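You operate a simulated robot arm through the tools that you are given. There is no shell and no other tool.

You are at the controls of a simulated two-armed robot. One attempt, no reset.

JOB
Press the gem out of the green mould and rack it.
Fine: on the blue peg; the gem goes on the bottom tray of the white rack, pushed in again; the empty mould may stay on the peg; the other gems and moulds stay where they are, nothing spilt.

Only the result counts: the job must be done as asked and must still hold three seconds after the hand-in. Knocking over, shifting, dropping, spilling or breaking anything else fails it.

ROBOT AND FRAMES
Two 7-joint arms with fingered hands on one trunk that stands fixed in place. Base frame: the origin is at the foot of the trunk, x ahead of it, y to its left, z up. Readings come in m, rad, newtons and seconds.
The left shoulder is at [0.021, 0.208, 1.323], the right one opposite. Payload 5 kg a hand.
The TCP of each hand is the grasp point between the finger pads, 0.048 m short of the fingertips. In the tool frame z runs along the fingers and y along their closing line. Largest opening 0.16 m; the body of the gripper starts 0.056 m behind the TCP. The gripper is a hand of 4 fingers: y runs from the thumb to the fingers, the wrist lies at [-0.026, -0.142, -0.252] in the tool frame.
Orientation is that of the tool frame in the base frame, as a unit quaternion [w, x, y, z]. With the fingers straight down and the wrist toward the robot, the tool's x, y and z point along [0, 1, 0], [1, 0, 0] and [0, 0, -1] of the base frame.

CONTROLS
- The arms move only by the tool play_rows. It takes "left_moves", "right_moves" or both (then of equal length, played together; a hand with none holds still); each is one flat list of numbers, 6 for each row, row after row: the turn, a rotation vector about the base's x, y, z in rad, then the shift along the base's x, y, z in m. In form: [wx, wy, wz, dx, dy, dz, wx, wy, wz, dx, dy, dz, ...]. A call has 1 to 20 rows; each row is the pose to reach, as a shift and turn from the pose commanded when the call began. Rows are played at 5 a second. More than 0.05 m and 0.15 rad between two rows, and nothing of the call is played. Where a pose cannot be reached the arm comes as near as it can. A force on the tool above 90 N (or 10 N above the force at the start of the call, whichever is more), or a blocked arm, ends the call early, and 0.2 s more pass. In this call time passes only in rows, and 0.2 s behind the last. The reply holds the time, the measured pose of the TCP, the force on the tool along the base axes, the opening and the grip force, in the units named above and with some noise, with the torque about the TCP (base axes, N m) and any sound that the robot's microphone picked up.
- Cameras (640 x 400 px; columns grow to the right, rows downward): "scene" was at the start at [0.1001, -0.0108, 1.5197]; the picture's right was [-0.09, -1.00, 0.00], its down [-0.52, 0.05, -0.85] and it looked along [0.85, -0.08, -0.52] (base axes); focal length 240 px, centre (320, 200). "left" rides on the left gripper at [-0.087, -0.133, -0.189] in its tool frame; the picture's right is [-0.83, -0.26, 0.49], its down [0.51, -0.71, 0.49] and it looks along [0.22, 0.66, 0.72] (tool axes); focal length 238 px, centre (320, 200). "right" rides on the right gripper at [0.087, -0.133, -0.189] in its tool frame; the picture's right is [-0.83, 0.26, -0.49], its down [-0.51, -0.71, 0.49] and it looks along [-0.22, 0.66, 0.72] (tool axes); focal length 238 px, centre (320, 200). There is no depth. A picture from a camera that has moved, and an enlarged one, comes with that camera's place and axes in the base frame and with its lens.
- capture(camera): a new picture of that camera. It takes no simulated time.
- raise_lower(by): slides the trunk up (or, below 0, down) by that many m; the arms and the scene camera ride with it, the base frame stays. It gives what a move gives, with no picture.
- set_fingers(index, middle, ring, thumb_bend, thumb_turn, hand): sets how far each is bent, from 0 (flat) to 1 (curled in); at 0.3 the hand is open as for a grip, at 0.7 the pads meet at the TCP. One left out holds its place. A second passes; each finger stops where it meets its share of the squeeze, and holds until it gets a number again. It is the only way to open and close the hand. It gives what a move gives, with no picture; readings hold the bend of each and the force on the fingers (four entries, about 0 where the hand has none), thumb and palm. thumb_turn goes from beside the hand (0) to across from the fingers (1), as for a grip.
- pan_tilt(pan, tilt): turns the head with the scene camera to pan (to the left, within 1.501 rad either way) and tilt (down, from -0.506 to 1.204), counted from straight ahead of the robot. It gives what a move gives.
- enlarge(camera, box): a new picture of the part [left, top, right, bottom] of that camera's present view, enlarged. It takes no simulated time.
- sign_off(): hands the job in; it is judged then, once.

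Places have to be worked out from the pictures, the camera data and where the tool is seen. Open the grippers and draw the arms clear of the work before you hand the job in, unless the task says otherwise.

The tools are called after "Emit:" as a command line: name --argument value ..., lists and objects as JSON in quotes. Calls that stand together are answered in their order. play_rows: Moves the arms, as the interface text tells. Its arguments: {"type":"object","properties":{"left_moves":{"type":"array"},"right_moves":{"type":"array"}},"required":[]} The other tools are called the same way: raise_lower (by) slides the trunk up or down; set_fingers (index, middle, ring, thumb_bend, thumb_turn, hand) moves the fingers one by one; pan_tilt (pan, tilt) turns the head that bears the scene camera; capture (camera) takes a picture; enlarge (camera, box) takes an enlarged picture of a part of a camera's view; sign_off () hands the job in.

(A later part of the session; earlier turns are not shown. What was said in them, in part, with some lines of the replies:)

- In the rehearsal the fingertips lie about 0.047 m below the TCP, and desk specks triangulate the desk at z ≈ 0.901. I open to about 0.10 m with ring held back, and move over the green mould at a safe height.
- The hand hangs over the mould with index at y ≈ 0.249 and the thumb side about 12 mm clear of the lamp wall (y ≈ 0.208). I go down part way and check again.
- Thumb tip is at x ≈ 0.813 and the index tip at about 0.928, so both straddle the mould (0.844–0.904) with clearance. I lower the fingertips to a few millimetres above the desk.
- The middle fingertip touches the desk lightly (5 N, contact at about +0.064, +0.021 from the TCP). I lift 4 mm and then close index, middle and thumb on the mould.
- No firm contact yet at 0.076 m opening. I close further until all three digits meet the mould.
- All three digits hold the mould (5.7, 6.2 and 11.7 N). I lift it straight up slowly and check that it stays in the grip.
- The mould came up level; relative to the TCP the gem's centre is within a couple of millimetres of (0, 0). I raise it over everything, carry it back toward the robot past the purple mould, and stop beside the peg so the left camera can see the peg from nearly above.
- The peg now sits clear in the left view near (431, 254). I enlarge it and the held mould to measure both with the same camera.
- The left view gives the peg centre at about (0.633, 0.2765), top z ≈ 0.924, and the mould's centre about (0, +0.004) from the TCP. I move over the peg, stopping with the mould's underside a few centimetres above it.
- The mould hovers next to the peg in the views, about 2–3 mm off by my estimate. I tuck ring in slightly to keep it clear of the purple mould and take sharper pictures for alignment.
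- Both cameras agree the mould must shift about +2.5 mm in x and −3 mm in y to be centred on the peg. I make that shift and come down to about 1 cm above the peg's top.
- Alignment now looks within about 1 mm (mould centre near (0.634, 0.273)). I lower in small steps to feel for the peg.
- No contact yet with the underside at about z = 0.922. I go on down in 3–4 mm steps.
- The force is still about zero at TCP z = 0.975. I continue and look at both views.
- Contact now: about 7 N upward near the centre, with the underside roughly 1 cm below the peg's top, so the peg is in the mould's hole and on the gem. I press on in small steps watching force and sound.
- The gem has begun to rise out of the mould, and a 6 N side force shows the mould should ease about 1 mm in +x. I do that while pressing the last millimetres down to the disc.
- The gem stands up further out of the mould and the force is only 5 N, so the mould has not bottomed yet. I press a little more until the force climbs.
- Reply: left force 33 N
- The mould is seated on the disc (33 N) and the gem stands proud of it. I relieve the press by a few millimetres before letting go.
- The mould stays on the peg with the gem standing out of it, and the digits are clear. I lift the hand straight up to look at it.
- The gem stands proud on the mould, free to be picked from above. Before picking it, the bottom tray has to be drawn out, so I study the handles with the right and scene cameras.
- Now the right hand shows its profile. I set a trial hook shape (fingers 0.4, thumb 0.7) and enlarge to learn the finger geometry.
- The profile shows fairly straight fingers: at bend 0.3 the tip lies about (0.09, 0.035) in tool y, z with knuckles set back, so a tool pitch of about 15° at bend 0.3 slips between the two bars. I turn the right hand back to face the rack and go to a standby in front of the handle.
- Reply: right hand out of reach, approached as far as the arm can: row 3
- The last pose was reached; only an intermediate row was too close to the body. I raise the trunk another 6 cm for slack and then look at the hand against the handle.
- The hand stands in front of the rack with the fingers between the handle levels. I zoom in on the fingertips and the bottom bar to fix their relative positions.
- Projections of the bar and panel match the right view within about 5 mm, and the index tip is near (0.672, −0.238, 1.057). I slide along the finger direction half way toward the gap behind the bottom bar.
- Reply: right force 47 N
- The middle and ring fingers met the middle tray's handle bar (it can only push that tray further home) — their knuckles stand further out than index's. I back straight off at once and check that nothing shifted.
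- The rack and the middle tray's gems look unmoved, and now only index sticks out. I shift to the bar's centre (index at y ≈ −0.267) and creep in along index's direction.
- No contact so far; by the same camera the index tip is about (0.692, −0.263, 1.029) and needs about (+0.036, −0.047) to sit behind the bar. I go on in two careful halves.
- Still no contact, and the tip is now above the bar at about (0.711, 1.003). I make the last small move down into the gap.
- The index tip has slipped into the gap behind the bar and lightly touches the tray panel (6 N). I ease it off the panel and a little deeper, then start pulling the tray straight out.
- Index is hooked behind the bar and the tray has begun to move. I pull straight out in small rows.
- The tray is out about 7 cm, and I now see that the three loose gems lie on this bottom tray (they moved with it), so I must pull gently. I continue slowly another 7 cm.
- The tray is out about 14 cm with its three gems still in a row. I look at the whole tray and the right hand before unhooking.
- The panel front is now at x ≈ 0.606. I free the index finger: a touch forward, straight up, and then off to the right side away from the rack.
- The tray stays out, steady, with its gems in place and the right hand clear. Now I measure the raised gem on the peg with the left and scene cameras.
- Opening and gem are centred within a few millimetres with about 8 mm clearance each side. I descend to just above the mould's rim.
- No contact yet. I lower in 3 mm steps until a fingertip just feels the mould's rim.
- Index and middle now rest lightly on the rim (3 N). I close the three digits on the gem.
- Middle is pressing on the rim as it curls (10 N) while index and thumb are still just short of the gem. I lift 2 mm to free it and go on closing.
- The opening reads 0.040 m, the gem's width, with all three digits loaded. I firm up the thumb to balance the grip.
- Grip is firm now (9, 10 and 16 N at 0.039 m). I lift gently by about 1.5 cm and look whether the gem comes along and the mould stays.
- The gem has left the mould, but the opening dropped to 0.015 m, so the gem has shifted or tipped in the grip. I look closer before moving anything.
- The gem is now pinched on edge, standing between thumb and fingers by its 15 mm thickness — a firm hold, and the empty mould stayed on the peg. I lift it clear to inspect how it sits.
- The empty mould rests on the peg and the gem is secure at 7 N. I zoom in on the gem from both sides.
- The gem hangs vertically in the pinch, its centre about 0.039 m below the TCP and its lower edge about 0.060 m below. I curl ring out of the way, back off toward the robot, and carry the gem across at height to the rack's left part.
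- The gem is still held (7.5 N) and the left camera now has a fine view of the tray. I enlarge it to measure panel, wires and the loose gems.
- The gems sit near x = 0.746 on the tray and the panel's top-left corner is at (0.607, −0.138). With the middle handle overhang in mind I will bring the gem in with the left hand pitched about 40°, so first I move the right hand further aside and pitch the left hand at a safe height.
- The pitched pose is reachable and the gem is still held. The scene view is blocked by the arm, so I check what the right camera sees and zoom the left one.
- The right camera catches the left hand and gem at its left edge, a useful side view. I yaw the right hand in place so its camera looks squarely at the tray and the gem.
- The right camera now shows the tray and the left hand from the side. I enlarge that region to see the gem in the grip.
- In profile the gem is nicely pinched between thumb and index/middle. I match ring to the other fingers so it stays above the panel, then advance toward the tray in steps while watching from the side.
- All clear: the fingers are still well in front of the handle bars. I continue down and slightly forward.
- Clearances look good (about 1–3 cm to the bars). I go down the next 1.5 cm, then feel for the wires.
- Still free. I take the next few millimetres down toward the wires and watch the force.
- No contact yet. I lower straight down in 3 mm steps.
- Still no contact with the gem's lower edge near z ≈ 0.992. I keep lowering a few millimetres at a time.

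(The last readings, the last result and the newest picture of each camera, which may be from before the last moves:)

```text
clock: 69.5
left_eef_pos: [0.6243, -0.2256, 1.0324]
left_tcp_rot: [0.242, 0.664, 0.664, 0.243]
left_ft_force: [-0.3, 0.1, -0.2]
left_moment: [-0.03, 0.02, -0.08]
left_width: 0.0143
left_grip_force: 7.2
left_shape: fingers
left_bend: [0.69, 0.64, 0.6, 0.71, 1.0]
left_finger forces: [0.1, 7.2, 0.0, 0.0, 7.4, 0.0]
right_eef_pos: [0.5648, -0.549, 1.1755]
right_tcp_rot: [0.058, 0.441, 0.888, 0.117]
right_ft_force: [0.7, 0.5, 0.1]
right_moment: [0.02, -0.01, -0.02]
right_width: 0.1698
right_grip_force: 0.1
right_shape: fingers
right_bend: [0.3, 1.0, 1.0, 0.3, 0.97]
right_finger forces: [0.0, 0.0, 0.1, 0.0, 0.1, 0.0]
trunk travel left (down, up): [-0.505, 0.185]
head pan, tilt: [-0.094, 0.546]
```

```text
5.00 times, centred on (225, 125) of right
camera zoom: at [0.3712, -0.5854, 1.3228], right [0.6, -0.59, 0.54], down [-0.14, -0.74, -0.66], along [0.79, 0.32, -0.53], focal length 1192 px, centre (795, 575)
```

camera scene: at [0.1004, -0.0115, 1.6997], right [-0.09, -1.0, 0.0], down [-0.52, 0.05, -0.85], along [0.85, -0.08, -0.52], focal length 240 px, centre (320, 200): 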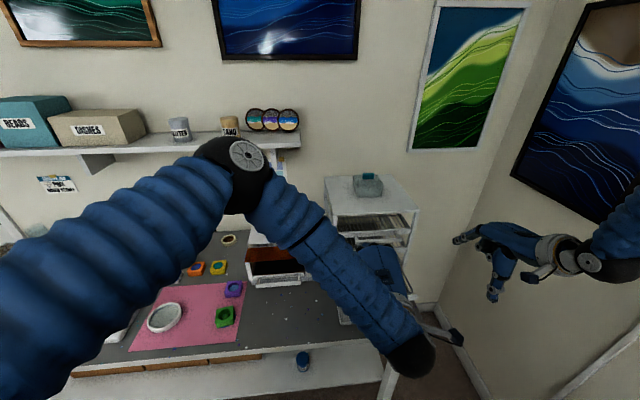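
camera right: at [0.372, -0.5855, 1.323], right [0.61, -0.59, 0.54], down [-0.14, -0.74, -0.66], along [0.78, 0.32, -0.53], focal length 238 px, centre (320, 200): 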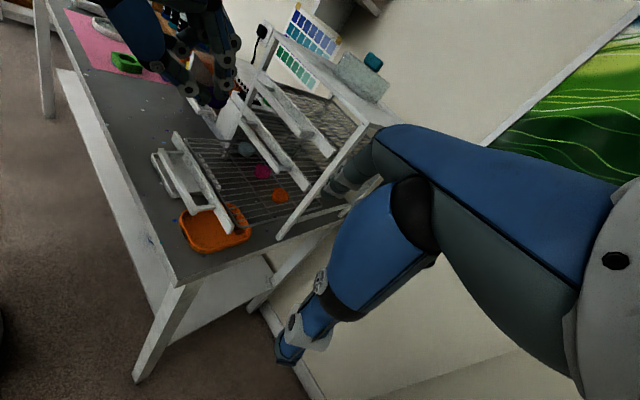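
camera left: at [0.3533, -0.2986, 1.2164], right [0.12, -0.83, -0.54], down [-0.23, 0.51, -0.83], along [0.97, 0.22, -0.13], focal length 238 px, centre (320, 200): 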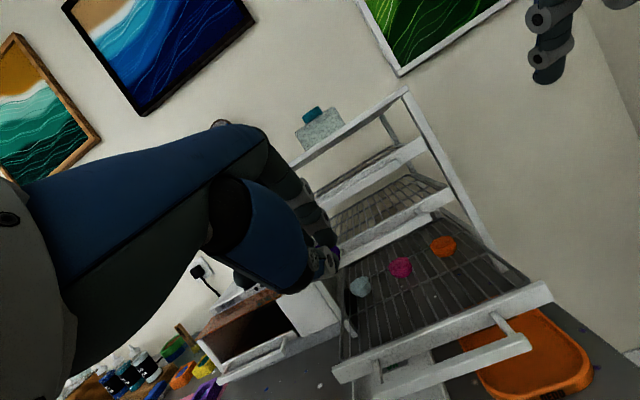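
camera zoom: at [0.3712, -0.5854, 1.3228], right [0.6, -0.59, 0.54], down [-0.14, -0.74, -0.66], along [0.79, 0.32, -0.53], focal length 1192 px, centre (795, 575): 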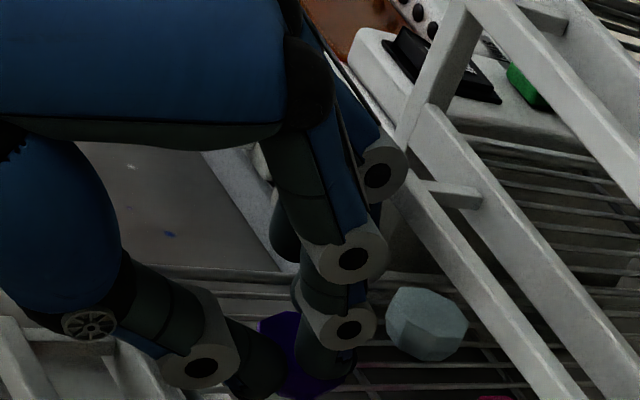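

Triangulating the teal gem puts the wire tops near z ≈ 0.984, so contact is only 2–3 mm away. I continue down in 2 mm steps.

Emit:
play_rows --left_moves '[0, 0, 0, 0, 0, -0.002, 0, 0, 0, 0, 0, -0.004]'

Emit:
enlarge --camera "right" --box '[185, 100, 265, 170]'

Emit:
enlarge --camera "left" --box '[300, 190, 400, 320]'

```text
clock: 70.1
left_eef_pos: [0.6247, -0.2246, 1.0276]
left_tcp_rot: [0.243, 0.665, 0.664, 0.242]
left_ft_force: [-0.2, 1.0, -0.8]
left_moment: [-0.06, -0.04, -0.07]
left_width: 0.0141
left_grip_force: 7.2
left_shape: fingers
left_bend: [0.69, 0.64, 0.6, 0.71, 1.0]
left_finger forces: [0.1, 7.2, 0.0, 0.1, 7.3, 0.0]
right_eef_pos: [0.5643, -0.5487, 1.1761]
right_tcp_rot: [0.057, 0.441, 0.888, 0.117]
right_ft_force: [0.1, 0.3, -0.8]
right_moment: [0.0, 0.02, 0.01]
right_width: 0.1699
right_grip_force: 0.1
right_shape: fingers
right_bend: [0.3, 1.0, 1.0, 0.3, 0.97]
right_finger forces: [0.1, 0.1, 0.0, 0.1, 0.0, 0.0]
trunk travel left (down, up): [-0.505, 0.185]
head pan, tilt: [-0.094, 0.546]
```

```text
5.71 times, centred on (225, 135) of right
camera zoom: at [0.3711, -0.5854, 1.3228], right [0.6, -0.59, 0.54], down [-0.14, -0.74, -0.66], along [0.79, 0.32, -0.53], focal length 1362 px, centre (863, 571)
```

zoom: 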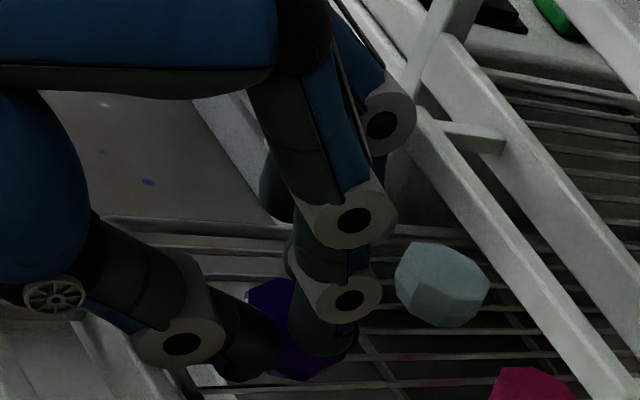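

```text
3.08 times, centred on (350, 255) of left
camera zoom: at [0.4014, -0.3118, 1.0862], right [0.12, -0.83, -0.54], down [-0.23, 0.51, -0.83], along [0.97, 0.22, -0.13], focal length 733 px, centre (228, 31)
```

zoom: 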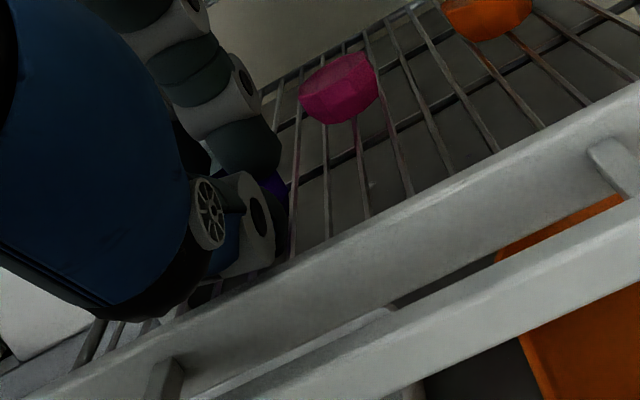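

No contact yet; the thumb's knuckle still has several millimetres to the panel's top. I go down a little more.

Emit:
play_rows --left_moves '[0, 0, 0, 0, 0, -0.002, 0, 0, 0, 0, 0, -0.004]'

Emit:
enlarge --camera "right" --box '[185, 100, 265, 170]'

Emit:
enlarge --camera "left" --box '[300, 190, 400, 320]'

```text
clock: 70.7
left_eef_pos: [0.6263, -0.2232, 1.0252]
left_tcp_rot: [0.243, 0.664, 0.664, 0.243]
left_ft_force: [-0.3, -0.3, 4.9]
left_moment: [-0.03, -0.12, -0.02]
left_width: 0.0131
left_grip_force: 9.0
left_shape: fingers
left_bend: [0.69, 0.64, 0.6, 0.71, 1.0]
left_finger forces: [2.3, 8.4, 0.0, 0.0, 7.8, 0.1]
right_eef_pos: [0.565, -0.5488, 1.1756]
right_tcp_rot: [0.058, 0.441, 0.888, 0.116]
right_ft_force: [-0.3, 0.9, 0.3]
right_moment: [0.0, -0.02, -0.01]
right_width: 0.1701
right_grip_force: 0.0
right_shape: fingers
right_bend: [0.3, 1.0, 1.0, 0.3, 0.97]
right_finger forces: [0.0, 0.1, 0.0, 0.0, 0.0, 0.0]
trunk travel left (down, up): [-0.505, 0.185]
head pan, tilt: [-0.094, 0.546]
```

```text
5.71 times, centred on (225, 135) of right
camera zoom: at [0.3707, -0.5853, 1.323], right [0.6, -0.59, 0.54], down [-0.14, -0.74, -0.66], along [0.79, 0.32, -0.53], focal length 1362 px, centre (863, 571)
```

zoom: 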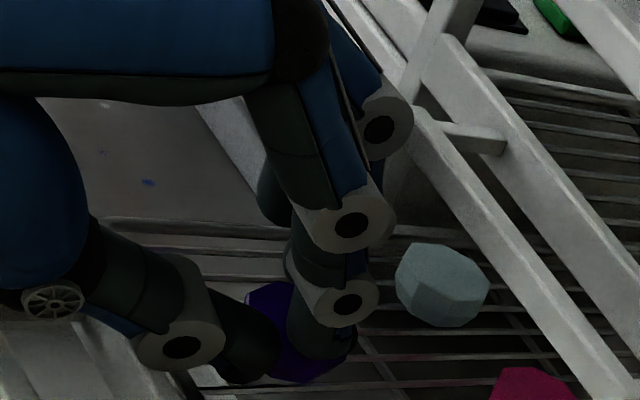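

```text
3.08 times, centred on (350, 255) of left
camera zoom: at [0.4014, -0.3108, 1.0834], right [0.12, -0.83, -0.54], down [-0.23, 0.51, -0.83], along [0.97, 0.22, -0.13], focal length 733 px, centre (228, 31)
```

zoom: 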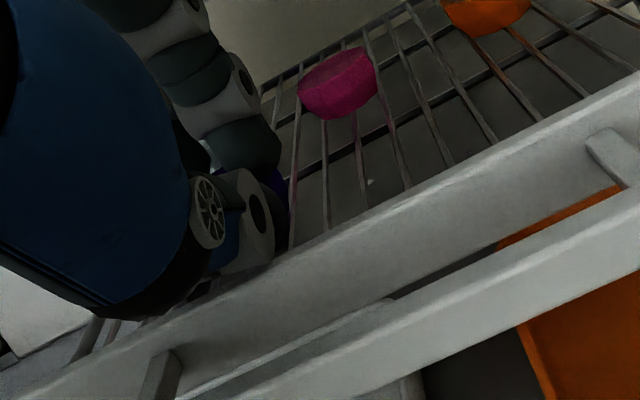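

The gem's edge now rests on the wires (5 N, contact near x = 0.65). I open index and middle a little so that the gem leans back on the thumb.

Emit:
set_fingers --hand "left" --index 0.64 --middle 0.6

Emit:
enlarge --camera "right" --box '[185, 100, 265, 170]'

Emit:
enlarge --camera "left" --box '[300, 190, 400, 320]'

```text
clock: 71.7
left_eef_pos: [0.6266, -0.2249, 1.0242]
left_tcp_rot: [0.242, 0.664, 0.665, 0.243]
left_ft_force: [-0.4, -0.7, 0.1]
left_moment: [-0.03, -0.02, 0.01]
left_width: 0.0186
left_grip_force: 0.1
left_shape: fingers
left_bend: [0.64, 0.6, 0.6, 0.72, 1.0]
left_finger forces: [0.1, 0.0, 0.0, 0.1, 0.0, 0.0]
right_eef_pos: [0.5648, -0.5485, 1.1763]
right_tcp_rot: [0.058, 0.441, 0.888, 0.117]
right_ft_force: [0.4, -0.5, -0.4]
right_moment: [-0.01, -0.04, -0.04]
right_width: 0.1702
right_grip_force: 0.1
right_shape: fingers
right_bend: [0.3, 1.0, 1.0, 0.3, 0.97]
right_finger forces: [0.1, 0.0, 0.0, 0.1, 0.0, 0.1]
trunk travel left (down, up): [-0.505, 0.185]
head pan, tilt: [-0.094, 0.546]
```

```text
5.71 times, centred on (225, 135) of right
camera zoom: at [0.371, -0.5853, 1.3229], right [0.6, -0.59, 0.54], down [-0.14, -0.74, -0.66], along [0.79, 0.32, -0.53], focal length 1362 px, centre (863, 571)
```

zoom: 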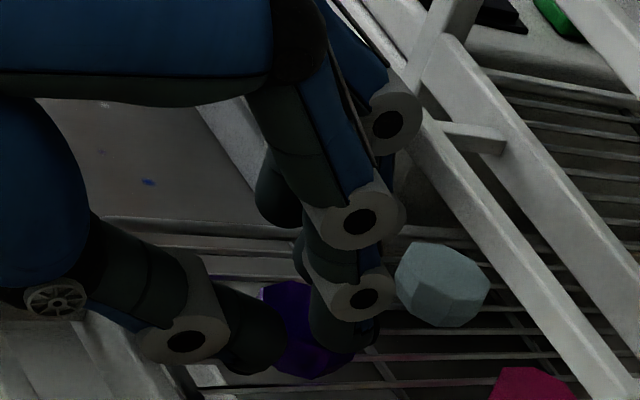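

```text
3.08 times, centred on (350, 255) of left
camera zoom: at [0.4013, -0.3108, 1.083], right [0.12, -0.83, -0.54], down [-0.23, 0.51, -0.83], along [0.97, 0.22, -0.13], focal length 733 px, centre (228, 31)
```

zoom: 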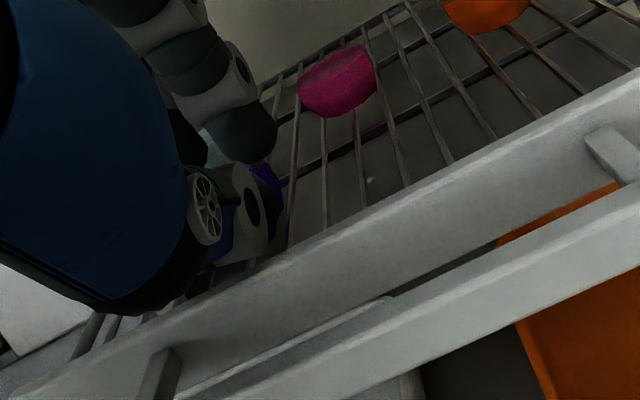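

The grip is released and the gem rests on wires and thumb, the teal gem untouched. I draw the hand slowly back and slightly up so the thumb slides out from behind the gem.

Emit:
play_rows --left_moves '[0, 0, 0, -0.004, 0, 0.002, 0, 0, 0, -0.008, 0, 0.005, 0, 0, 0, -0.012, 0, 0.008]'

Emit:
enlarge --camera "right" --box '[185, 100, 265, 170]'

Emit:
enlarge --camera "left" --box '[300, 190, 400, 320]'

```text
clock: 72.5
left_eef_pos: [0.6113, -0.2254, 1.0308]
left_tcp_rot: [0.242, 0.664, 0.664, 0.242]
left_ft_force: [0.2, -0.2, -0.4]
left_moment: [-0.02, -0.01, 0.05]
left_width: 0.0183
left_grip_force: 0.1
left_shape: fingers
left_bend: [0.64, 0.6, 0.6, 0.72, 1.0]
left_finger forces: [0.0, 0.0, 0.0, 0.0, 0.1, 0.1]
right_eef_pos: [0.565, -0.5484, 1.1764]
right_tcp_rot: [0.057, 0.44, 0.889, 0.116]
right_ft_force: [0.2, -0.4, 0.4]
right_moment: [0.01, 0.0, -0.01]
right_width: 0.1698
right_grip_force: 0.0
right_shape: fingers
right_bend: [0.3, 1.0, 1.0, 0.3, 0.97]
right_finger forces: [0.1, 0.0, 0.0, 0.0, 0.0, 0.0]
trunk travel left (down, up): [-0.505, 0.185]
head pan, tilt: [-0.094, 0.546]
```

```text
5.71 times, centred on (225, 135) of right
camera zoom: at [0.371, -0.5853, 1.3229], right [0.6, -0.59, 0.54], down [-0.14, -0.74, -0.66], along [0.79, 0.32, -0.53], focal length 1362 px, centre (863, 571)
```

zoom: 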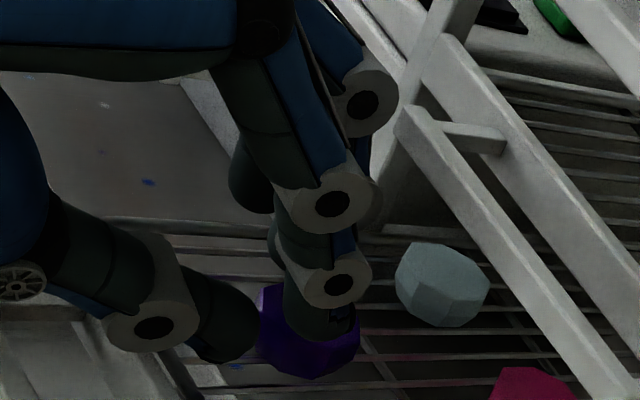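

```text
3.08 times, centred on (350, 255) of left
camera zoom: at [0.3881, -0.3119, 1.0902], right [0.12, -0.83, -0.54], down [-0.23, 0.51, -0.83], along [0.97, 0.22, -0.13], focal length 733 px, centre (228, 31)
```

zoom: 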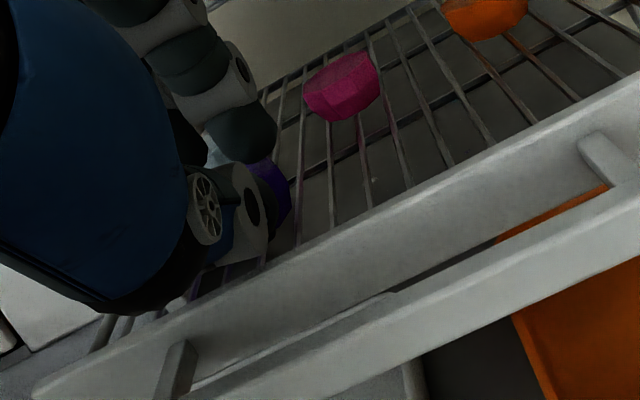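

The gem now lies flat on the wires just inside the panel, with the thumb clear. I lift the hand straight up first so the fingertips do not drag it, then look.

Emit:
play_rows --left_moves '[0, 0, 0, 0, 0, 0.006, 0, 0, 0, 0, 0, 0.014, 0, 0, 0, -0.003, 0, 0.024, 0, 0, 0, -0.008, 0, 0.036]'

Emit:
enlarge --camera "right" --box '[175, 85, 285, 175]'

Emit:
enlarge --camera "left" --box '[290, 170, 430, 330]'

```text
clock: 73.5
left_eef_pos: [0.6037, -0.2259, 1.0678]
left_tcp_rot: [0.242, 0.664, 0.665, 0.242]
left_ft_force: [-0.5, -0.1, -0.1]
left_moment: [0.0, -0.01, 0.01]
left_width: 0.0183
left_grip_force: 0.1
left_shape: fingers
left_bend: [0.64, 0.6, 0.6, 0.72, 1.0]
left_finger forces: [0.1, 0.0, 0.0, 0.1, 0.0, 0.0]
right_eef_pos: [0.5638, -0.5484, 1.1754]
right_tcp_rot: [0.058, 0.44, 0.888, 0.117]
right_ft_force: [-0.3, 0.0, -0.2]
right_moment: [-0.01, -0.03, -0.02]
right_width: 0.1701
right_grip_force: 0.1
right_shape: fingers
right_bend: [0.3, 1.0, 1.0, 0.3, 0.97]
right_finger forces: [0.0, 0.0, 0.0, 0.0, 0.1, 0.1]
trunk travel left (down, up): [-0.505, 0.185]
head pan, tilt: [-0.094, 0.546]
```

```text
4.44 times, centred on (230, 130) of right
camera zoom: at [0.3707, -0.5854, 1.323], right [0.6, -0.59, 0.54], down [-0.14, -0.74, -0.66], along [0.79, 0.32, -0.53], focal length 1059 px, centre (720, 511)
```

zoom: 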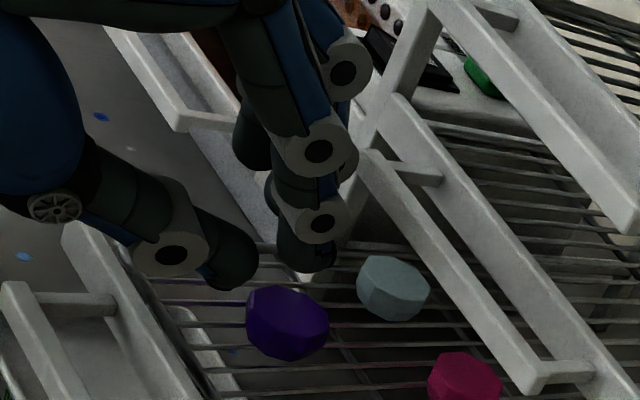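

```text
2.50 times, centred on (360, 250) of left
camera zoom: at [0.3794, -0.3124, 1.1263], right [0.11, -0.83, -0.54], down [-0.23, 0.51, -0.83], along [0.97, 0.22, -0.13], focal length 596 px, centre (220, 75)
```

zoom: 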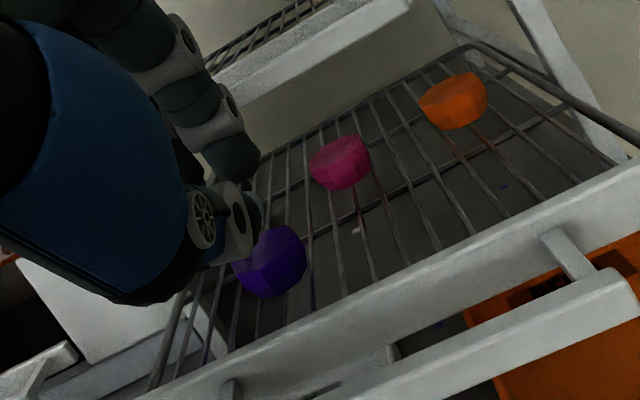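

The gem lies flat on the bottom tray among its row of wires, and the other three gems are untouched. I withdraw the left hand back up along the way it came and level it.

Emit:
play_rows --left_moves '[0, 0, 0, -0.006, 0, 0.02, 0, 0, 0, -0.012, 0, 0.045, 0, 0, 0, -0.02, 0, 0.07, 0, 0, 0, -0.026, 0.01, 0.09, 0, 0.11, 0, -0.026, 0.04, 0.09, 0, 0.22, 0, -0.026, 0.07, 0.09, 0, 0.33, 0, -0.026, 0.1, 0.09, 0, 0.44, 0, -0.026, 0.13, 0.09, 0, 0.55, 0, -0.026, 0.16, 0.09, 0, 0.65, 0, -0.026, 0.19, 0.09, 0, 0.7, 0, -0.02, 0.23, 0.09, 0, 0.7, 0, -0.01, 0.27, 0.09, 0, 0.7, 0, 0, 0.31, 0.09, 0, 0.7, 0, 0, 0.35, 0.1, 0, 0.7, 0, 0, 0.39, 0.11, 0, 0.7, 0, 0, 0.43, 0.12]'

Emit:
capture --camera "scene"

Emit:
enlarge --camera "scene" --box '[320, 230, 440, 330]'

```text
clock: 76.9
left_eef_pos: [0.6038, 0.2083, 1.1869]
left_tcp_rot: [0.0, 0.707, 0.707, -0.001]
left_ft_force: [-0.3, 0.6, 0.1]
left_moment: [-0.09, -0.05, 0.0]
left_width: 0.0186
left_grip_force: 0.1
left_shape: fingers
left_bend: [0.64, 0.6, 0.6, 0.72, 1.0]
left_finger forces: [0.0, 0.0, 0.1, 0.1, 0.0, 0.0]
right_eef_pos: [0.5642, -0.5479, 1.1769]
right_tcp_rot: [0.058, 0.441, 0.888, 0.118]
right_ft_force: [-0.9, -0.4, 0.3]
right_moment: [-0.1, -0.01, -0.06]
right_width: 0.1704
right_grip_force: 0.0
right_shape: fingers
right_bend: [0.3, 1.0, 1.0, 0.3, 0.97]
right_finger forces: [0.1, 0.0, 0.0, 0.0, 0.0, 0.1]
trunk travel left (down, up): [-0.505, 0.185]
head pan, tilt: [-0.094, 0.546]
```

```text
taken
camera scene: at [0.0995, -0.0091, 1.6998], right [-0.09, -1.0, 0.0], down [-0.52, 0.05, -0.85], along [0.85, -0.08, -0.52], focal length 240 px, centre (320, 200)
```

scene: 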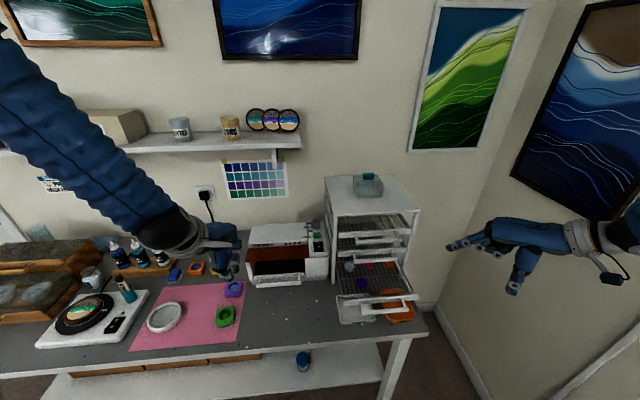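

```text
4.00 times, centred on (380, 280) of scene
camera zoom: at [0.0995, -0.0091, 1.6998], right [-0.09, -1.0, 0.0], down [-0.52, 0.05, -0.85], along [0.85, -0.08, -0.52], focal length 958 px, centre (80, -120)
```

zoom: 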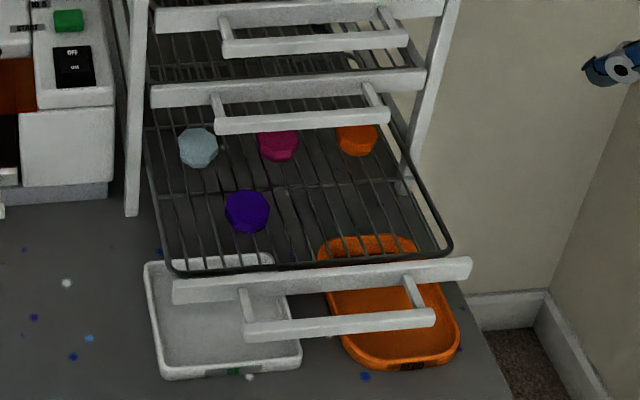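

The purple gem sits well inside the tray. Now I bring the right hand back around, low in front of the tray, with only the index finger out, to push the tray home by its handle bar.

Emit:
play_rows --right_moves '[0, 0, -0.13, -0.01, 0.02, -0.015, 0, 0, -0.26, -0.02, 0.04, -0.03, 0, 0, -0.39, -0.03, 0.06, -0.045, 0, 0, -0.52, -0.04, 0.08, -0.06, 0, 0, -0.65, -0.044, 0.098, -0.077]'

Emit:
play_rows --right_moves '[0, 0, 0, -0.03, 0.01, -0.03, 0, 0, 0, -0.06, 0.02, -0.06, 0, 0, 0, -0.08, 0.03, -0.085, 0, 0, 0, -0.085, 0.04, -0.11]'

Emit:
capture --camera "scene"

Emit:
capture --camera "right"

```text
clock: 78.1
left_eef_pos: [0.6054, 0.2068, 1.1853]
left_tcp_rot: [-0.001, 0.707, 0.707, 0.0]
left_ft_force: [0.4, 0.4, -0.3]
left_moment: [0.02, 0.03, -0.05]
left_width: 0.0187
left_grip_force: 0.1
left_shape: fingers
left_bend: [0.64, 0.6, 0.6, 0.72, 1.0]
left_finger forces: [0.1, 0.0, 0.1, 0.0, 0.1, 0.1]
right_eef_pos: [0.5197, -0.4482, 1.0993]
right_tcp_rot: [0.093, 0.701, 0.701, 0.091]
right_ft_force: [0.1, 0.6, -0.5]
right_moment: [-0.05, 0.06, 0.03]
right_width: 0.1698
right_grip_force: 0.0
right_shape: fingers
right_bend: [0.3, 1.0, 1.0, 0.3, 0.97]
right_finger forces: [0.0, 0.0, 0.0, 0.0, 0.0, 0.0]
trunk travel left (down, up): [-0.505, 0.185]
head pan, tilt: [-0.094, 0.546]
```

```text
clock: 79.1
left_eef_pos: [0.6039, 0.2061, 1.1851]
left_tcp_rot: [-0.001, 0.707, 0.707, 0.0]
left_ft_force: [0.8, 0.3, -0.4]
left_moment: [0.02, 0.06, -0.04]
left_width: 0.0186
left_grip_force: 0.1
left_shape: fingers
left_bend: [0.64, 0.6, 0.6, 0.72, 1.0]
left_finger forces: [0.0, 0.0, 0.0, 0.0, 0.0, 0.0]
right_eef_pos: [0.4363, -0.4076, 0.9865]
right_tcp_rot: [0.092, 0.701, 0.701, 0.092]
right_ft_force: [1.5, 0.6, -0.1]
right_moment: [0.02, 0.07, 0.02]
right_width: 0.1699
right_grip_force: 0.1
right_shape: fingers
right_bend: [0.3, 1.0, 1.0, 0.3, 0.97]
right_finger forces: [0.1, 0.0, 0.0, 0.0, 0.0, 0.0]
trunk travel left (down, up): [-0.505, 0.185]
head pan, tilt: [-0.094, 0.546]
```

```text
taken
camera scene: at [0.1016, -0.011, 1.6996], right [-0.09, -1.0, 0.0], down [-0.52, 0.05, -0.85], along [0.85, -0.08, -0.52], focal length 240 px, centre (320, 200)
```

scene: 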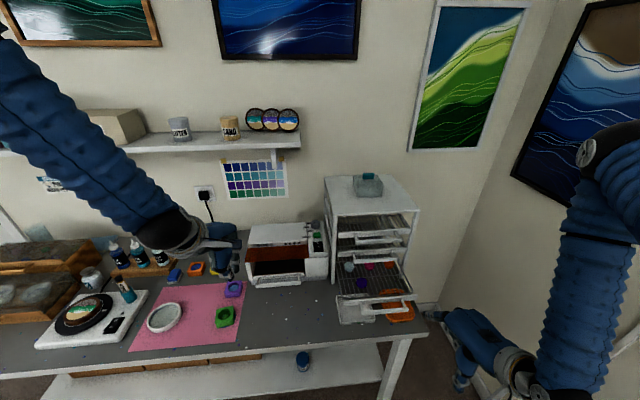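

```text
taken
camera right: at [0.2595, -0.3194, 1.1346], right [0.12, -0.83, 0.54], down [-0.56, -0.51, -0.66], along [0.82, -0.22, -0.53], focal length 238 px, centre (320, 200)
```

right: 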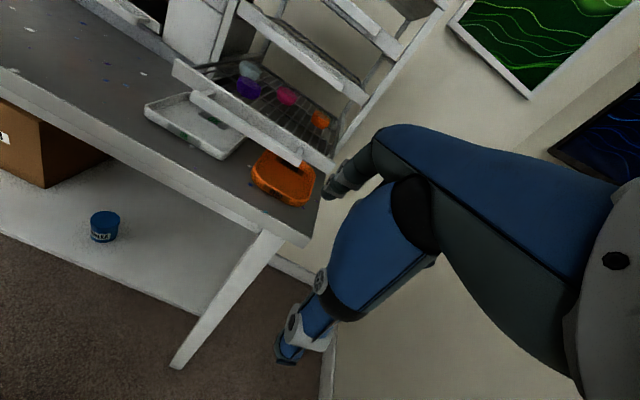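

The hand reached the low standby without trouble. I slide it left to line index up with the middle of the handle bar.

Emit:
play_rows --right_moves '[0, 0, 0, 0, 0.03, 0, 0, 0, 0, 0, 0.065, 0, 0, 0, 0, 0, 0.1, 0, 0, 0, 0, 0, 0.13, 0]'

Emit:
enlarge --camera "right" --box '[240, 100, 380, 260]'

Emit:
enlarge --camera "scene" --box '[320, 230, 460, 350]'

```text
clock: 80.1
left_eef_pos: [0.6045, 0.2074, 1.1873]
left_tcp_rot: [0.0, 0.706, 0.708, -0.001]
left_ft_force: [0.2, 1.0, 0.0]
left_moment: [-0.05, -0.01, -0.05]
left_width: 0.0186
left_grip_force: 0.1
left_shape: fingers
left_bend: [0.64, 0.6, 0.6, 0.72, 1.0]
left_finger forces: [0.0, 0.0, 0.0, 0.1, 0.0, 0.0]
right_eef_pos: [0.4353, -0.2754, 0.9903]
right_tcp_rot: [0.093, 0.701, 0.702, 0.092]
right_ft_force: [-1.1, 0.3, 0.1]
right_moment: [-0.07, 0.03, -0.03]
right_width: 0.1701
right_grip_force: 0.1
right_shape: fingers
right_bend: [0.3, 1.0, 1.0, 0.3, 0.97]
right_finger forces: [0.1, 0.0, 0.1, 0.1, 0.1, 0.0]
trunk travel left (down, up): [-0.505, 0.185]
head pan, tilt: [-0.094, 0.546]
```

```text
2.50 times, centred on (310, 180) of right
camera zoom: at [0.258, -0.1872, 1.1365], right [0.12, -0.83, 0.54], down [-0.56, -0.51, -0.66], along [0.82, -0.22, -0.53], focal length 596 px, centre (345, 250)
```

zoom: 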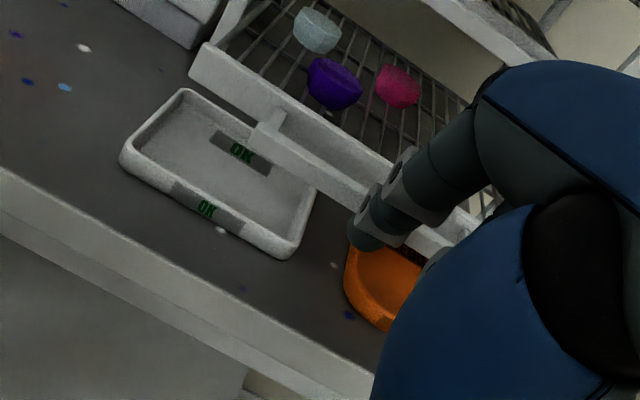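

```text
3.33 times, centred on (390, 290) of scene
camera zoom: at [0.1009, -0.0094, 1.6997], right [-0.09, -1.0, 0.0], down [-0.52, 0.05, -0.85], along [0.85, -0.08, -0.52], focal length 798 px, centre (87, -100)
```

zoom: 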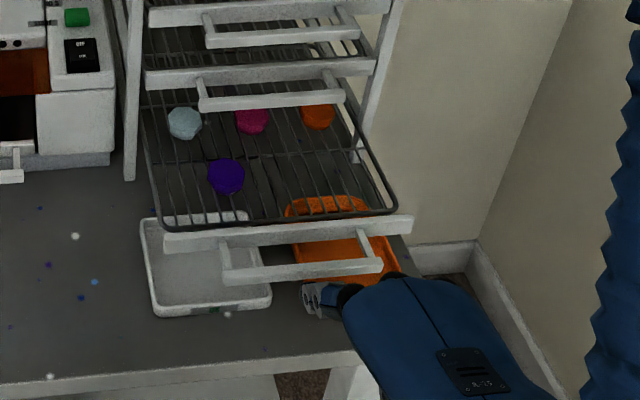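

Index is just in front of the bar at its height. I push the tray in slowly and smoothly, first about two thirds of the way.

Emit:
play_rows --right_moves '[0, 0, 0, 0.006, 0, 0, 0, 0, 0, 0.012, 0, 0, 0, 0, 0, 0.018, 0, 0, 0, 0, 0, 0.023, 0, 0, 0, 0, 0, 0.028, 0, 0, 0, 0, 0, 0.034, 0, 0, 0, 0, 0, 0.041, 0, 0, 0, 0, 0, 0.048, 0, 0, 0, 0, 0, 0.056, 0, 0, 0, 0, 0, 0.064, 0, 0, 0, 0, 0, 0.072, 0, 0, 0, 0, 0, 0.08, 0, 0, 0, 0, 0, 0.087, 0, 0, 0, 0, 0, 0.093, 0, 0, 0, 0, 0, 0.097, 0, 0, 0, 0, 0, 0.1, 0, 0]'

Emit:
enlarge --camera "right" --box '[240, 100, 380, 260]'

Emit:
enlarge --camera "scene" --box '[320, 210, 460, 330]'

```text
clock: 83.5
left_eef_pos: [0.6046, 0.2072, 1.1861]
left_tcp_rot: [0.0, 0.707, 0.707, 0.0]
left_ft_force: [-0.9, -0.4, 1.0]
left_moment: [0.0, 0.02, 0.03]
left_width: 0.0185
left_grip_force: 0.0
left_shape: fingers
left_bend: [0.64, 0.6, 0.6, 0.72, 1.0]
left_finger forces: [0.0, 0.1, 0.0, 0.1, 0.0, 0.1]
right_eef_pos: [0.5357, -0.2789, 0.9883]
right_tcp_rot: [0.092, 0.701, 0.701, 0.092]
right_ft_force: [-0.6, 0.1, -0.4]
right_moment: [0.02, 0.0, -0.03]
right_width: 0.1691
right_grip_force: 0.1
right_shape: fingers
right_bend: [0.3, 1.0, 1.0, 0.3, 0.97]
right_finger forces: [0.3, 0.0, 0.1, 0.1, 0.0, 0.0]
trunk travel left (down, up): [-0.505, 0.185]
head pan, tilt: [-0.094, 0.546]
```

```text
2.50 times, centred on (310, 180) of right
camera zoom: at [0.3583, -0.1921, 1.136], right [0.12, -0.83, 0.54], down [-0.56, -0.51, -0.66], along [0.82, -0.22, -0.53], focal length 596 px, centre (345, 250)
```

zoom: 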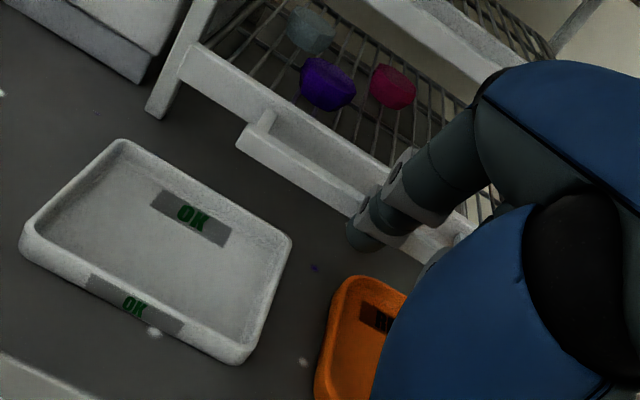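

```text
3.33 times, centred on (390, 270) of scene
camera zoom: at [0.1002, -0.0107, 1.6997], right [-0.09, -1.0, 0.0], down [-0.52, 0.05, -0.85], along [0.85, -0.08, -0.52], focal length 798 px, centre (87, -33)
```

zoom: 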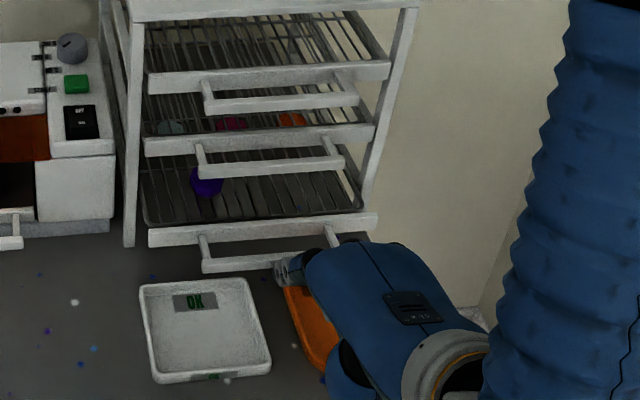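

The tray slides in with all four gems riding along unmoved relative to each other. I push the rest of the way slowly.

Emit:
play_rows --right_moves '[0, 0, 0, 0.005, 0, 0, 0, 0, 0, 0.011, 0, 0, 0, 0, 0, 0.017, 0, 0, 0, 0, 0, 0.023, 0, 0, 0, 0, 0, 0.029, 0, 0, 0, 0, 0, 0.035, 0, 0, 0, 0, 0, 0.041, 0, 0, 0, 0, 0, 0.046, 0, 0, 0, 0, 0, 0.05, 0, 0]'

Emit:
enlarge --camera "right" --box '[240, 100, 380, 260]'

Emit:
enlarge --camera "scene" --box '[320, 210, 460, 330]'

```text
clock: 85.5
left_eef_pos: [0.6037, 0.2061, 1.1862]
left_tcp_rot: [0.0, 0.707, 0.707, 0.0]
left_ft_force: [-0.5, -0.3, 1.0]
left_moment: [0.0, -0.03, -0.02]
left_width: 0.0183
left_grip_force: 0.1
left_shape: fingers
left_bend: [0.64, 0.6, 0.6, 0.72, 1.0]
left_finger forces: [0.0, 0.1, 0.0, 0.0, 0.0, 0.1]
right_eef_pos: [0.5852, -0.2805, 0.9875]
right_tcp_rot: [0.092, 0.701, 0.701, 0.092]
right_ft_force: [-1.9, 0.1, -0.5]
right_moment: [0.0, 0.05, 0.08]
right_width: 0.1688
right_grip_force: 0.8
right_shape: fingers
right_bend: [0.31, 1.0, 1.0, 0.3, 0.97]
right_finger forces: [1.6, 0.0, 0.0, 0.0, 0.0, 0.0]
trunk travel left (down, up): [-0.505, 0.185]
head pan, tilt: [-0.094, 0.546]
```

```text
2.50 times, centred on (310, 180) of right
camera zoom: at [0.4082, -0.1918, 1.1358], right [0.12, -0.83, 0.54], down [-0.56, -0.51, -0.66], along [0.82, -0.22, -0.53], focal length 596 px, centre (345, 250)
```

zoom: 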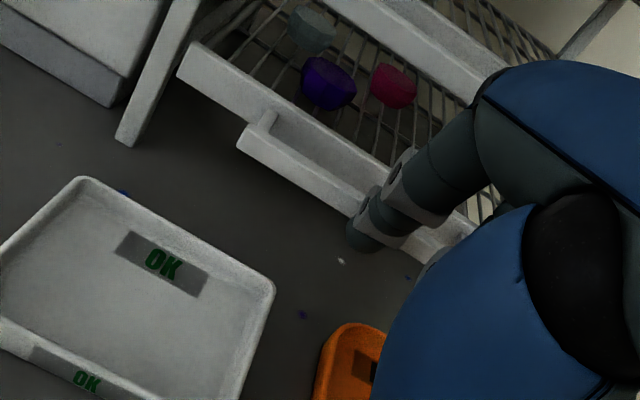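

```text
3.33 times, centred on (390, 270) of scene
camera zoom: at [0.0999, -0.0108, 1.6998], right [-0.09, -1.0, 0.0], down [-0.52, 0.05, -0.85], along [0.85, -0.08, -0.52], focal length 798 px, centre (87, -33)
```

zoom: 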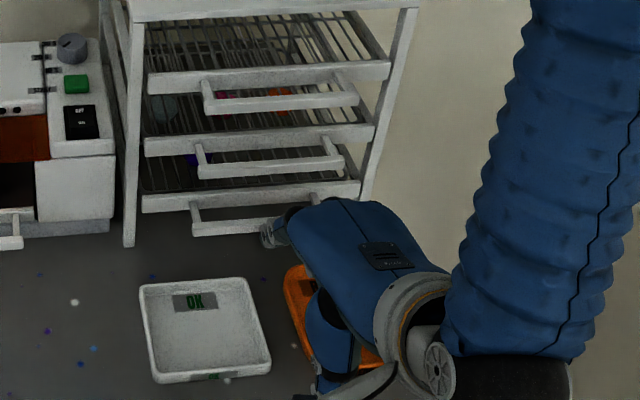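

The bottom panel now lines up with the middle one (both at x ≈ 0.743). I press on a few more millimetres to make sure it is fully home.

Emit:
play_rows --right_moves '[0, 0, 0, 0.003, 0, 0, 0, 0, 0, 0.006, 0, 0]'

Emit:
enlarge --camera "scene" --box '[330, 220, 420, 290]'

```text
clock: 86.1
left_eef_pos: [0.6036, 0.2061, 1.1857]
left_tcp_rot: [0.0, 0.707, 0.707, 0.0]
left_ft_force: [0.1, 0.3, 0.5]
left_moment: [0.0, 0.01, 0.0]
left_width: 0.0186
left_grip_force: 0.0
left_shape: fingers
left_bend: [0.64, 0.6, 0.6, 0.72, 1.0]
left_finger forces: [0.0, 0.0, 0.0, 0.0, 0.0, 0.0]
right_eef_pos: [0.5904, -0.2807, 0.9894]
right_tcp_rot: [0.091, 0.702, 0.701, 0.091]
right_ft_force: [-6.1, -0.5, -0.5]
right_moment: [0.02, 0.17, 0.09]
right_width: 0.1637
right_grip_force: 2.9
right_shape: fingers
right_bend: [0.33, 1.0, 1.0, 0.3, 0.97]
right_finger forces: [6.4, 0.0, 0.1, 0.1, 0.0, 0.1]
trunk travel left (down, up): [-0.505, 0.185]
head pan, tilt: [-0.094, 0.546]
```

```text
5.71 times, centred on (375, 255) of scene
camera zoom: at [0.0998, -0.0108, 1.6997], right [-0.09, -1.0, 0.0], down [-0.52, 0.05, -0.85], along [0.85, -0.08, -0.52], focal length 1369 px, centre (6, -114)
```

zoom: 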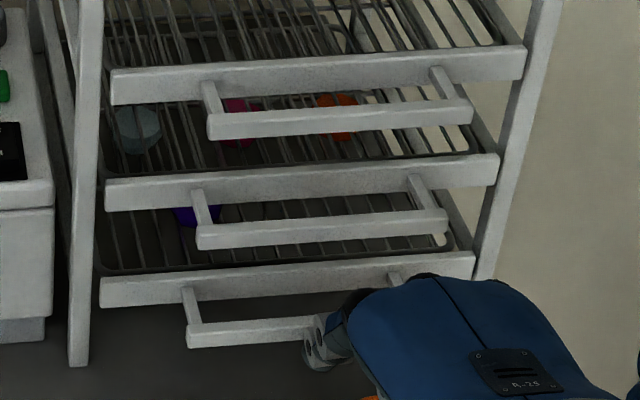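

The force rose to 6 N at the stop, so the tray is fully in. I draw the right hand back from the bar and out to the side, then up and level.

Emit:
play_rows --right_moves '[0, 0, 0, -0.012, 0, 0, 0, 0, 0, -0.03, 0, 0.005, 0, 0, 0, -0.05, -0.02, 0.02, 0, 0, 0, -0.05, -0.05, 0.05, 0, 0, 0, -0.04, -0.085, 0.08, 0, 0, 0, -0.03, -0.12, 0.11, 0, 0, 0, -0.02, -0.15, 0.145, 0, 0.09, 0, 0, -0.16, 0.18, 0, 0.18, 0, 0.02, -0.165, 0.22, 0, 0.262, 0, 0.04, -0.165, 0.26, 0, 0.262, 0, 0.05, -0.165, 0.3]'

Emit:
capture --camera "scene"

Emit:
capture --camera "left"

```text
clock: 88.5
left_eef_pos: [0.6021, 0.2077, 1.187]
left_tcp_rot: [-0.001, 0.707, 0.707, 0.0]
left_ft_force: [-0.9, 0.9, 0.2]
left_moment: [-0.08, -0.08, -0.02]
left_width: 0.0185
left_grip_force: 0.1
left_shape: fingers
left_bend: [0.64, 0.6, 0.6, 0.72, 1.0]
left_finger forces: [0.0, 0.0, 0.0, 0.1, 0.0, 0.0]
right_eef_pos: [0.6416, -0.4423, 1.2904]
right_tcp_rot: [0.0, 0.706, 0.708, -0.001]
right_ft_force: [-1.5, 0.4, -1.7]
right_moment: [-0.03, -0.17, -0.05]
right_width: 0.17
right_grip_force: 0.1
right_shape: fingers
right_bend: [0.3, 1.0, 1.0, 0.3, 0.97]
right_finger forces: [0.0, 0.0, 0.0, 0.0, 0.1, 0.0]
trunk travel left (down, up): [-0.505, 0.185]
head pan, tilt: [-0.094, 0.546]
```

```text
taken
camera scene: at [0.0988, -0.0096, 1.6998], right [-0.09, -1.0, 0.0], down [-0.52, 0.05, -0.86], along [0.85, -0.08, -0.52], focal length 240 px, centre (320, 200)
```

scene: 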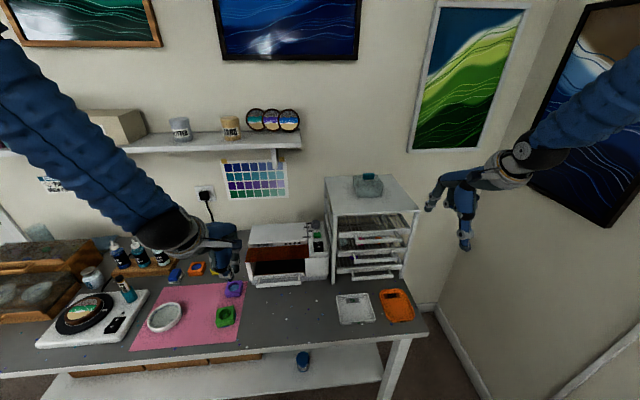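

```text
taken
camera left: at [0.4693, 0.1209, 1.3752], right [-0.26, -0.83, -0.49], down [-0.71, 0.51, -0.49], along [0.66, 0.22, -0.72], focal length 238 px, centre (320, 200)
```

left: 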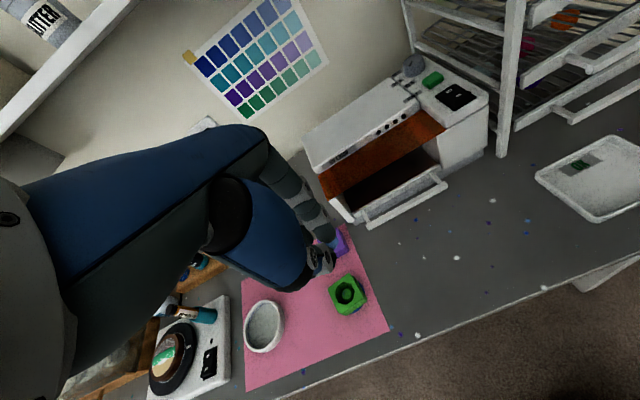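

The tray is closed and both arms are clear of the bench. I open both hands, lift the left arm further away, and inspect the rack and moulds.

Emit:
set_fingers --hand "right" --index 0.3 --middle 0.3 --ring 0.3 --thumb_bend 0.3

Emit:
play_rows --left_moves '[0, 0, 0, 0, 0.01, 0.03, 0, 0, 0, 0.01, 0.02, 0.07, 0, 0, 0, 0.02, 0.03, 0.11, 0, 0, 0, 0.03, 0.04, 0.15, 0, 0, 0, 0.04, 0.045, 0.18]'

Emit:
set_fingers --hand "left" --index 0.3 --middle 0.3 --ring 0.3 --thumb_bend 0.3

Emit:
enlarge --camera "scene" --box '[320, 200, 440, 330]'

Emit:
enlarge --camera "scene" --box '[120, 220, 280, 350]'

Emit:
enlarge --camera "right" --box '[60, 100, 330, 330]'

```text
clock: 89.5
left_eef_pos: [0.6029, 0.2064, 1.1859]
left_tcp_rot: [0.0, 0.707, 0.707, 0.0]
left_ft_force: [0.5, 0.4, 0.3]
left_moment: [-0.02, -0.02, -0.01]
left_width: 0.0187
left_grip_force: 0.1
left_shape: fingers
left_bend: [0.64, 0.6, 0.6, 0.72, 1.0]
left_finger forces: [0.0, 0.0, 0.0, 0.1, 0.0, 0.1]
right_eef_pos: [0.6436, -0.444, 1.2894]
right_tcp_rot: [0.0, 0.707, 0.707, 0.0]
right_ft_force: [0.0, -0.4, -0.4]
right_moment: [-0.01, -0.01, -0.01]
right_width: 0.1705
right_grip_force: 0.2
right_shape: fingers
right_bend: [0.3, 0.3, 0.3, 0.3, 0.97]
right_finger forces: [0.0, 0.1, 0.1, 0.1, 0.0, 0.0]
trunk travel left (down, up): [-0.505, 0.185]
head pan, tilt: [-0.094, 0.546]
```

```text
clock: 90.7
left_eef_pos: [0.6412, 0.2486, 1.3674]
left_tcp_rot: [0.0, 0.706, 0.708, -0.001]
left_ft_force: [-0.6, -0.4, -0.7]
left_moment: [0.01, 0.03, 0.06]
left_width: 0.0184
left_grip_force: 0.0
left_shape: fingers
left_bend: [0.64, 0.6, 0.6, 0.72, 1.0]
left_finger forces: [0.1, 0.0, 0.0, 0.0, 0.0, 0.1]
right_eef_pos: [0.6435, -0.4443, 1.2889]
right_tcp_rot: [0.0, 0.707, 0.707, -0.001]
right_ft_force: [0.3, 0.4, 0.1]
right_moment: [-0.01, -0.01, 0.01]
right_width: 0.1702
right_grip_force: 0.1
right_shape: fingers
right_bend: [0.3, 0.3, 0.3, 0.3, 0.97]
right_finger forces: [0.1, 0.0, 0.0, 0.1, 0.1, 0.1]
trunk travel left (down, up): [-0.505, 0.185]
head pan, tilt: [-0.094, 0.546]
```

```text
clock: 91.7
left_eef_pos: [0.6419, 0.2488, 1.367]
left_tcp_rot: [-0.001, 0.707, 0.707, 0.0]
left_ft_force: [-0.4, -0.4, 0.3]
left_moment: [0.02, 0.0, -0.01]
left_width: 0.1697
left_grip_force: 0.0
left_shape: fingers
left_bend: [0.3, 0.3, 0.3, 0.3, 0.98]
left_finger forces: [0.0, 0.0, 0.1, 0.1, 0.1, 0.1]
right_eef_pos: [0.6432, -0.4443, 1.2893]
right_tcp_rot: [0.0, 0.707, 0.708, 0.0]
right_ft_force: [-0.2, -0.3, -0.6]
right_moment: [0.02, 0.01, -0.03]
right_width: 0.1703
right_grip_force: 0.1
right_shape: fingers
right_bend: [0.3, 0.3, 0.3, 0.3, 0.97]
right_finger forces: [0.0, 0.0, 0.0, 0.0, 0.0, 0.0]
trunk travel left (down, up): [-0.505, 0.185]
head pan, tilt: [-0.094, 0.546]
```

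```text
3.08 times, centred on (380, 265) of scene
camera zoom: at [0.1001, -0.0111, 1.6998], right [-0.09, -1.0, 0.0], down [-0.52, 0.05, -0.85], along [0.85, -0.08, -0.52], focal length 737 px, centre (135, 0)
```

zoom: 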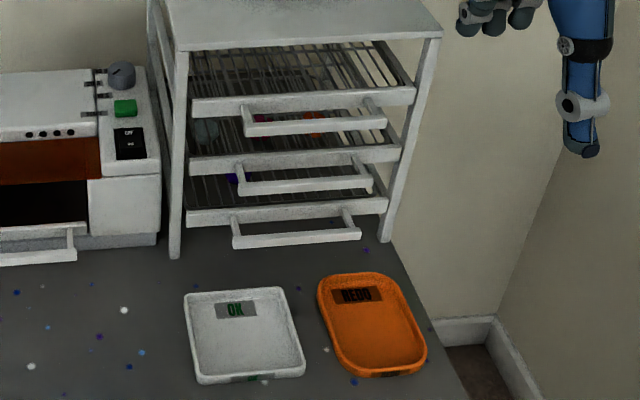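

```text
3.08 times, centred on (200, 285) of scene
camera zoom: at [0.1001, -0.0111, 1.6998], right [-0.09, -1.0, 0.0], down [-0.52, 0.05, -0.85], along [0.85, -0.08, -0.52], focal length 737 px, centre (689, -62)
```

zoom: 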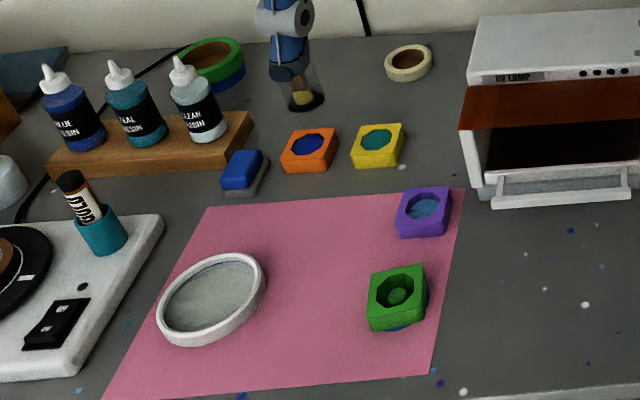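

```text
1.74 times, centred on (195, 215) of right
camera zoom: at [0.5108, -0.3561, 1.478], right [0.26, -0.83, 0.49], down [-0.71, -0.51, -0.49], along [0.66, -0.22, -0.72], focal length 414 px, centre (537, 174)
```

zoom: 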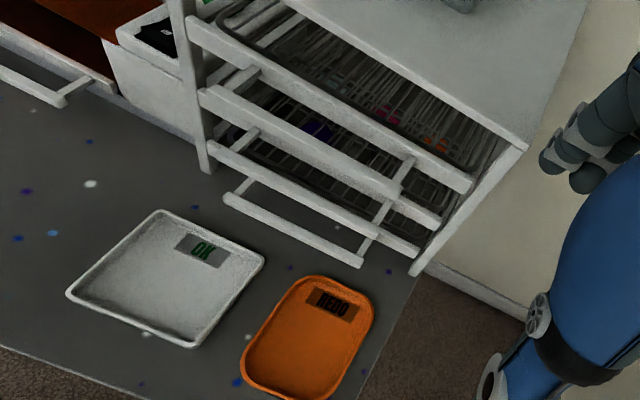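

Everything looks right: green mould empty on the blue peg, orange, yellow and purple moulds in place, tray closed with the purple gem and the three others on it. I move the right hand a little further off before handing in.

Emit:
play_rows --right_moves '[0, 0, 0, -0.005, -0.01, 0.03, 0, 0, 0, 0, -0.02, 0.06, 0, 0, 0, 0.01, -0.02, 0.1]'

Emit:
capture --camera "scene"

```text
clock: 92.5
left_eef_pos: [0.6419, 0.2497, 1.3666]
left_tcp_rot: [0.0, 0.707, 0.707, 0.0]
left_ft_force: [-0.3, 0.6, -0.7]
left_moment: [-0.05, 0.01, 0.0]
left_width: 0.17
left_grip_force: 0.1
left_shape: fingers
left_bend: [0.3, 0.3, 0.3, 0.3, 0.98]
left_finger forces: [0.0, 0.0, 0.1, 0.1, 0.0, 0.1]
right_eef_pos: [0.6542, -0.4623, 1.3859]
right_tcp_rot: [-0.001, 0.707, 0.708, 0.0]
right_ft_force: [-1.1, 0.6, -0.7]
right_moment: [-0.06, -0.07, -0.05]
right_width: 0.1703
right_grip_force: 0.1
right_shape: fingers
right_bend: [0.3, 0.3, 0.3, 0.3, 0.97]
right_finger forces: [0.1, 0.0, 0.1, 0.1, 0.0, 0.0]
trunk travel left (down, up): [-0.505, 0.185]
head pan, tilt: [-0.094, 0.546]
```

```text
taken
camera scene: at [0.1003, -0.0095, 1.6998], right [-0.09, -1.0, 0.0], down [-0.52, 0.05, -0.85], along [0.85, -0.08, -0.52], focal length 240 px, centre (320, 200)
```

scene: 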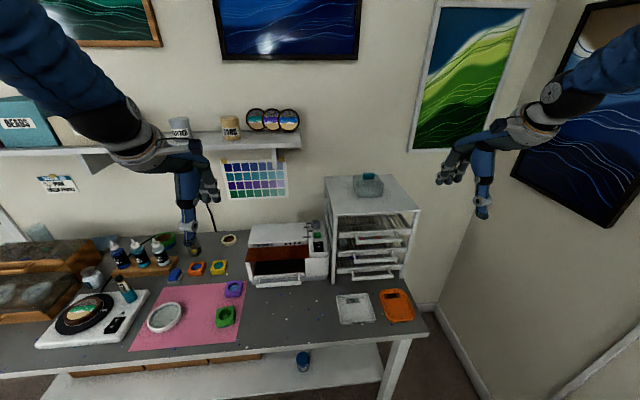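

Both hands are open and clear, the tray is shut with the gem on it, and the bench is otherwise unchanged. I hand the job in.

Emit:
sign_off

```text
The job is handed in.
```

The gem from the green mould is on the bottom tray of the white rack, and the tray is pushed back in. I signed the job off; no verdict has come back.

- **Gem:** it came out on the blue peg. It tipped on edge in the grip as I lifted it, so I set it down on its edge and let it lie flat on the tray wires, well inside the panel.
- **Green mould:** it is empty and still on the peg.
- **Other gems:** the bottom tray already held three loose gems, which rode out and back with it. My last measurement of the teal one matched its starting place to within about 5 mm. The other two looked unmoved relative to it while the tray went back in.
- **Other moulds:** the orange, yellow and purple ones are where they were, and I saw nothing spilt.
- **One contact:** on my first reach for the handle, the right hand pushed against the middle tray's handle bar (47 N). That could only press the tray further in, and the rack showed no shift afterwards.

Both hands are open and clear of the bench. The trunk is 0.18 m higher than at the start.
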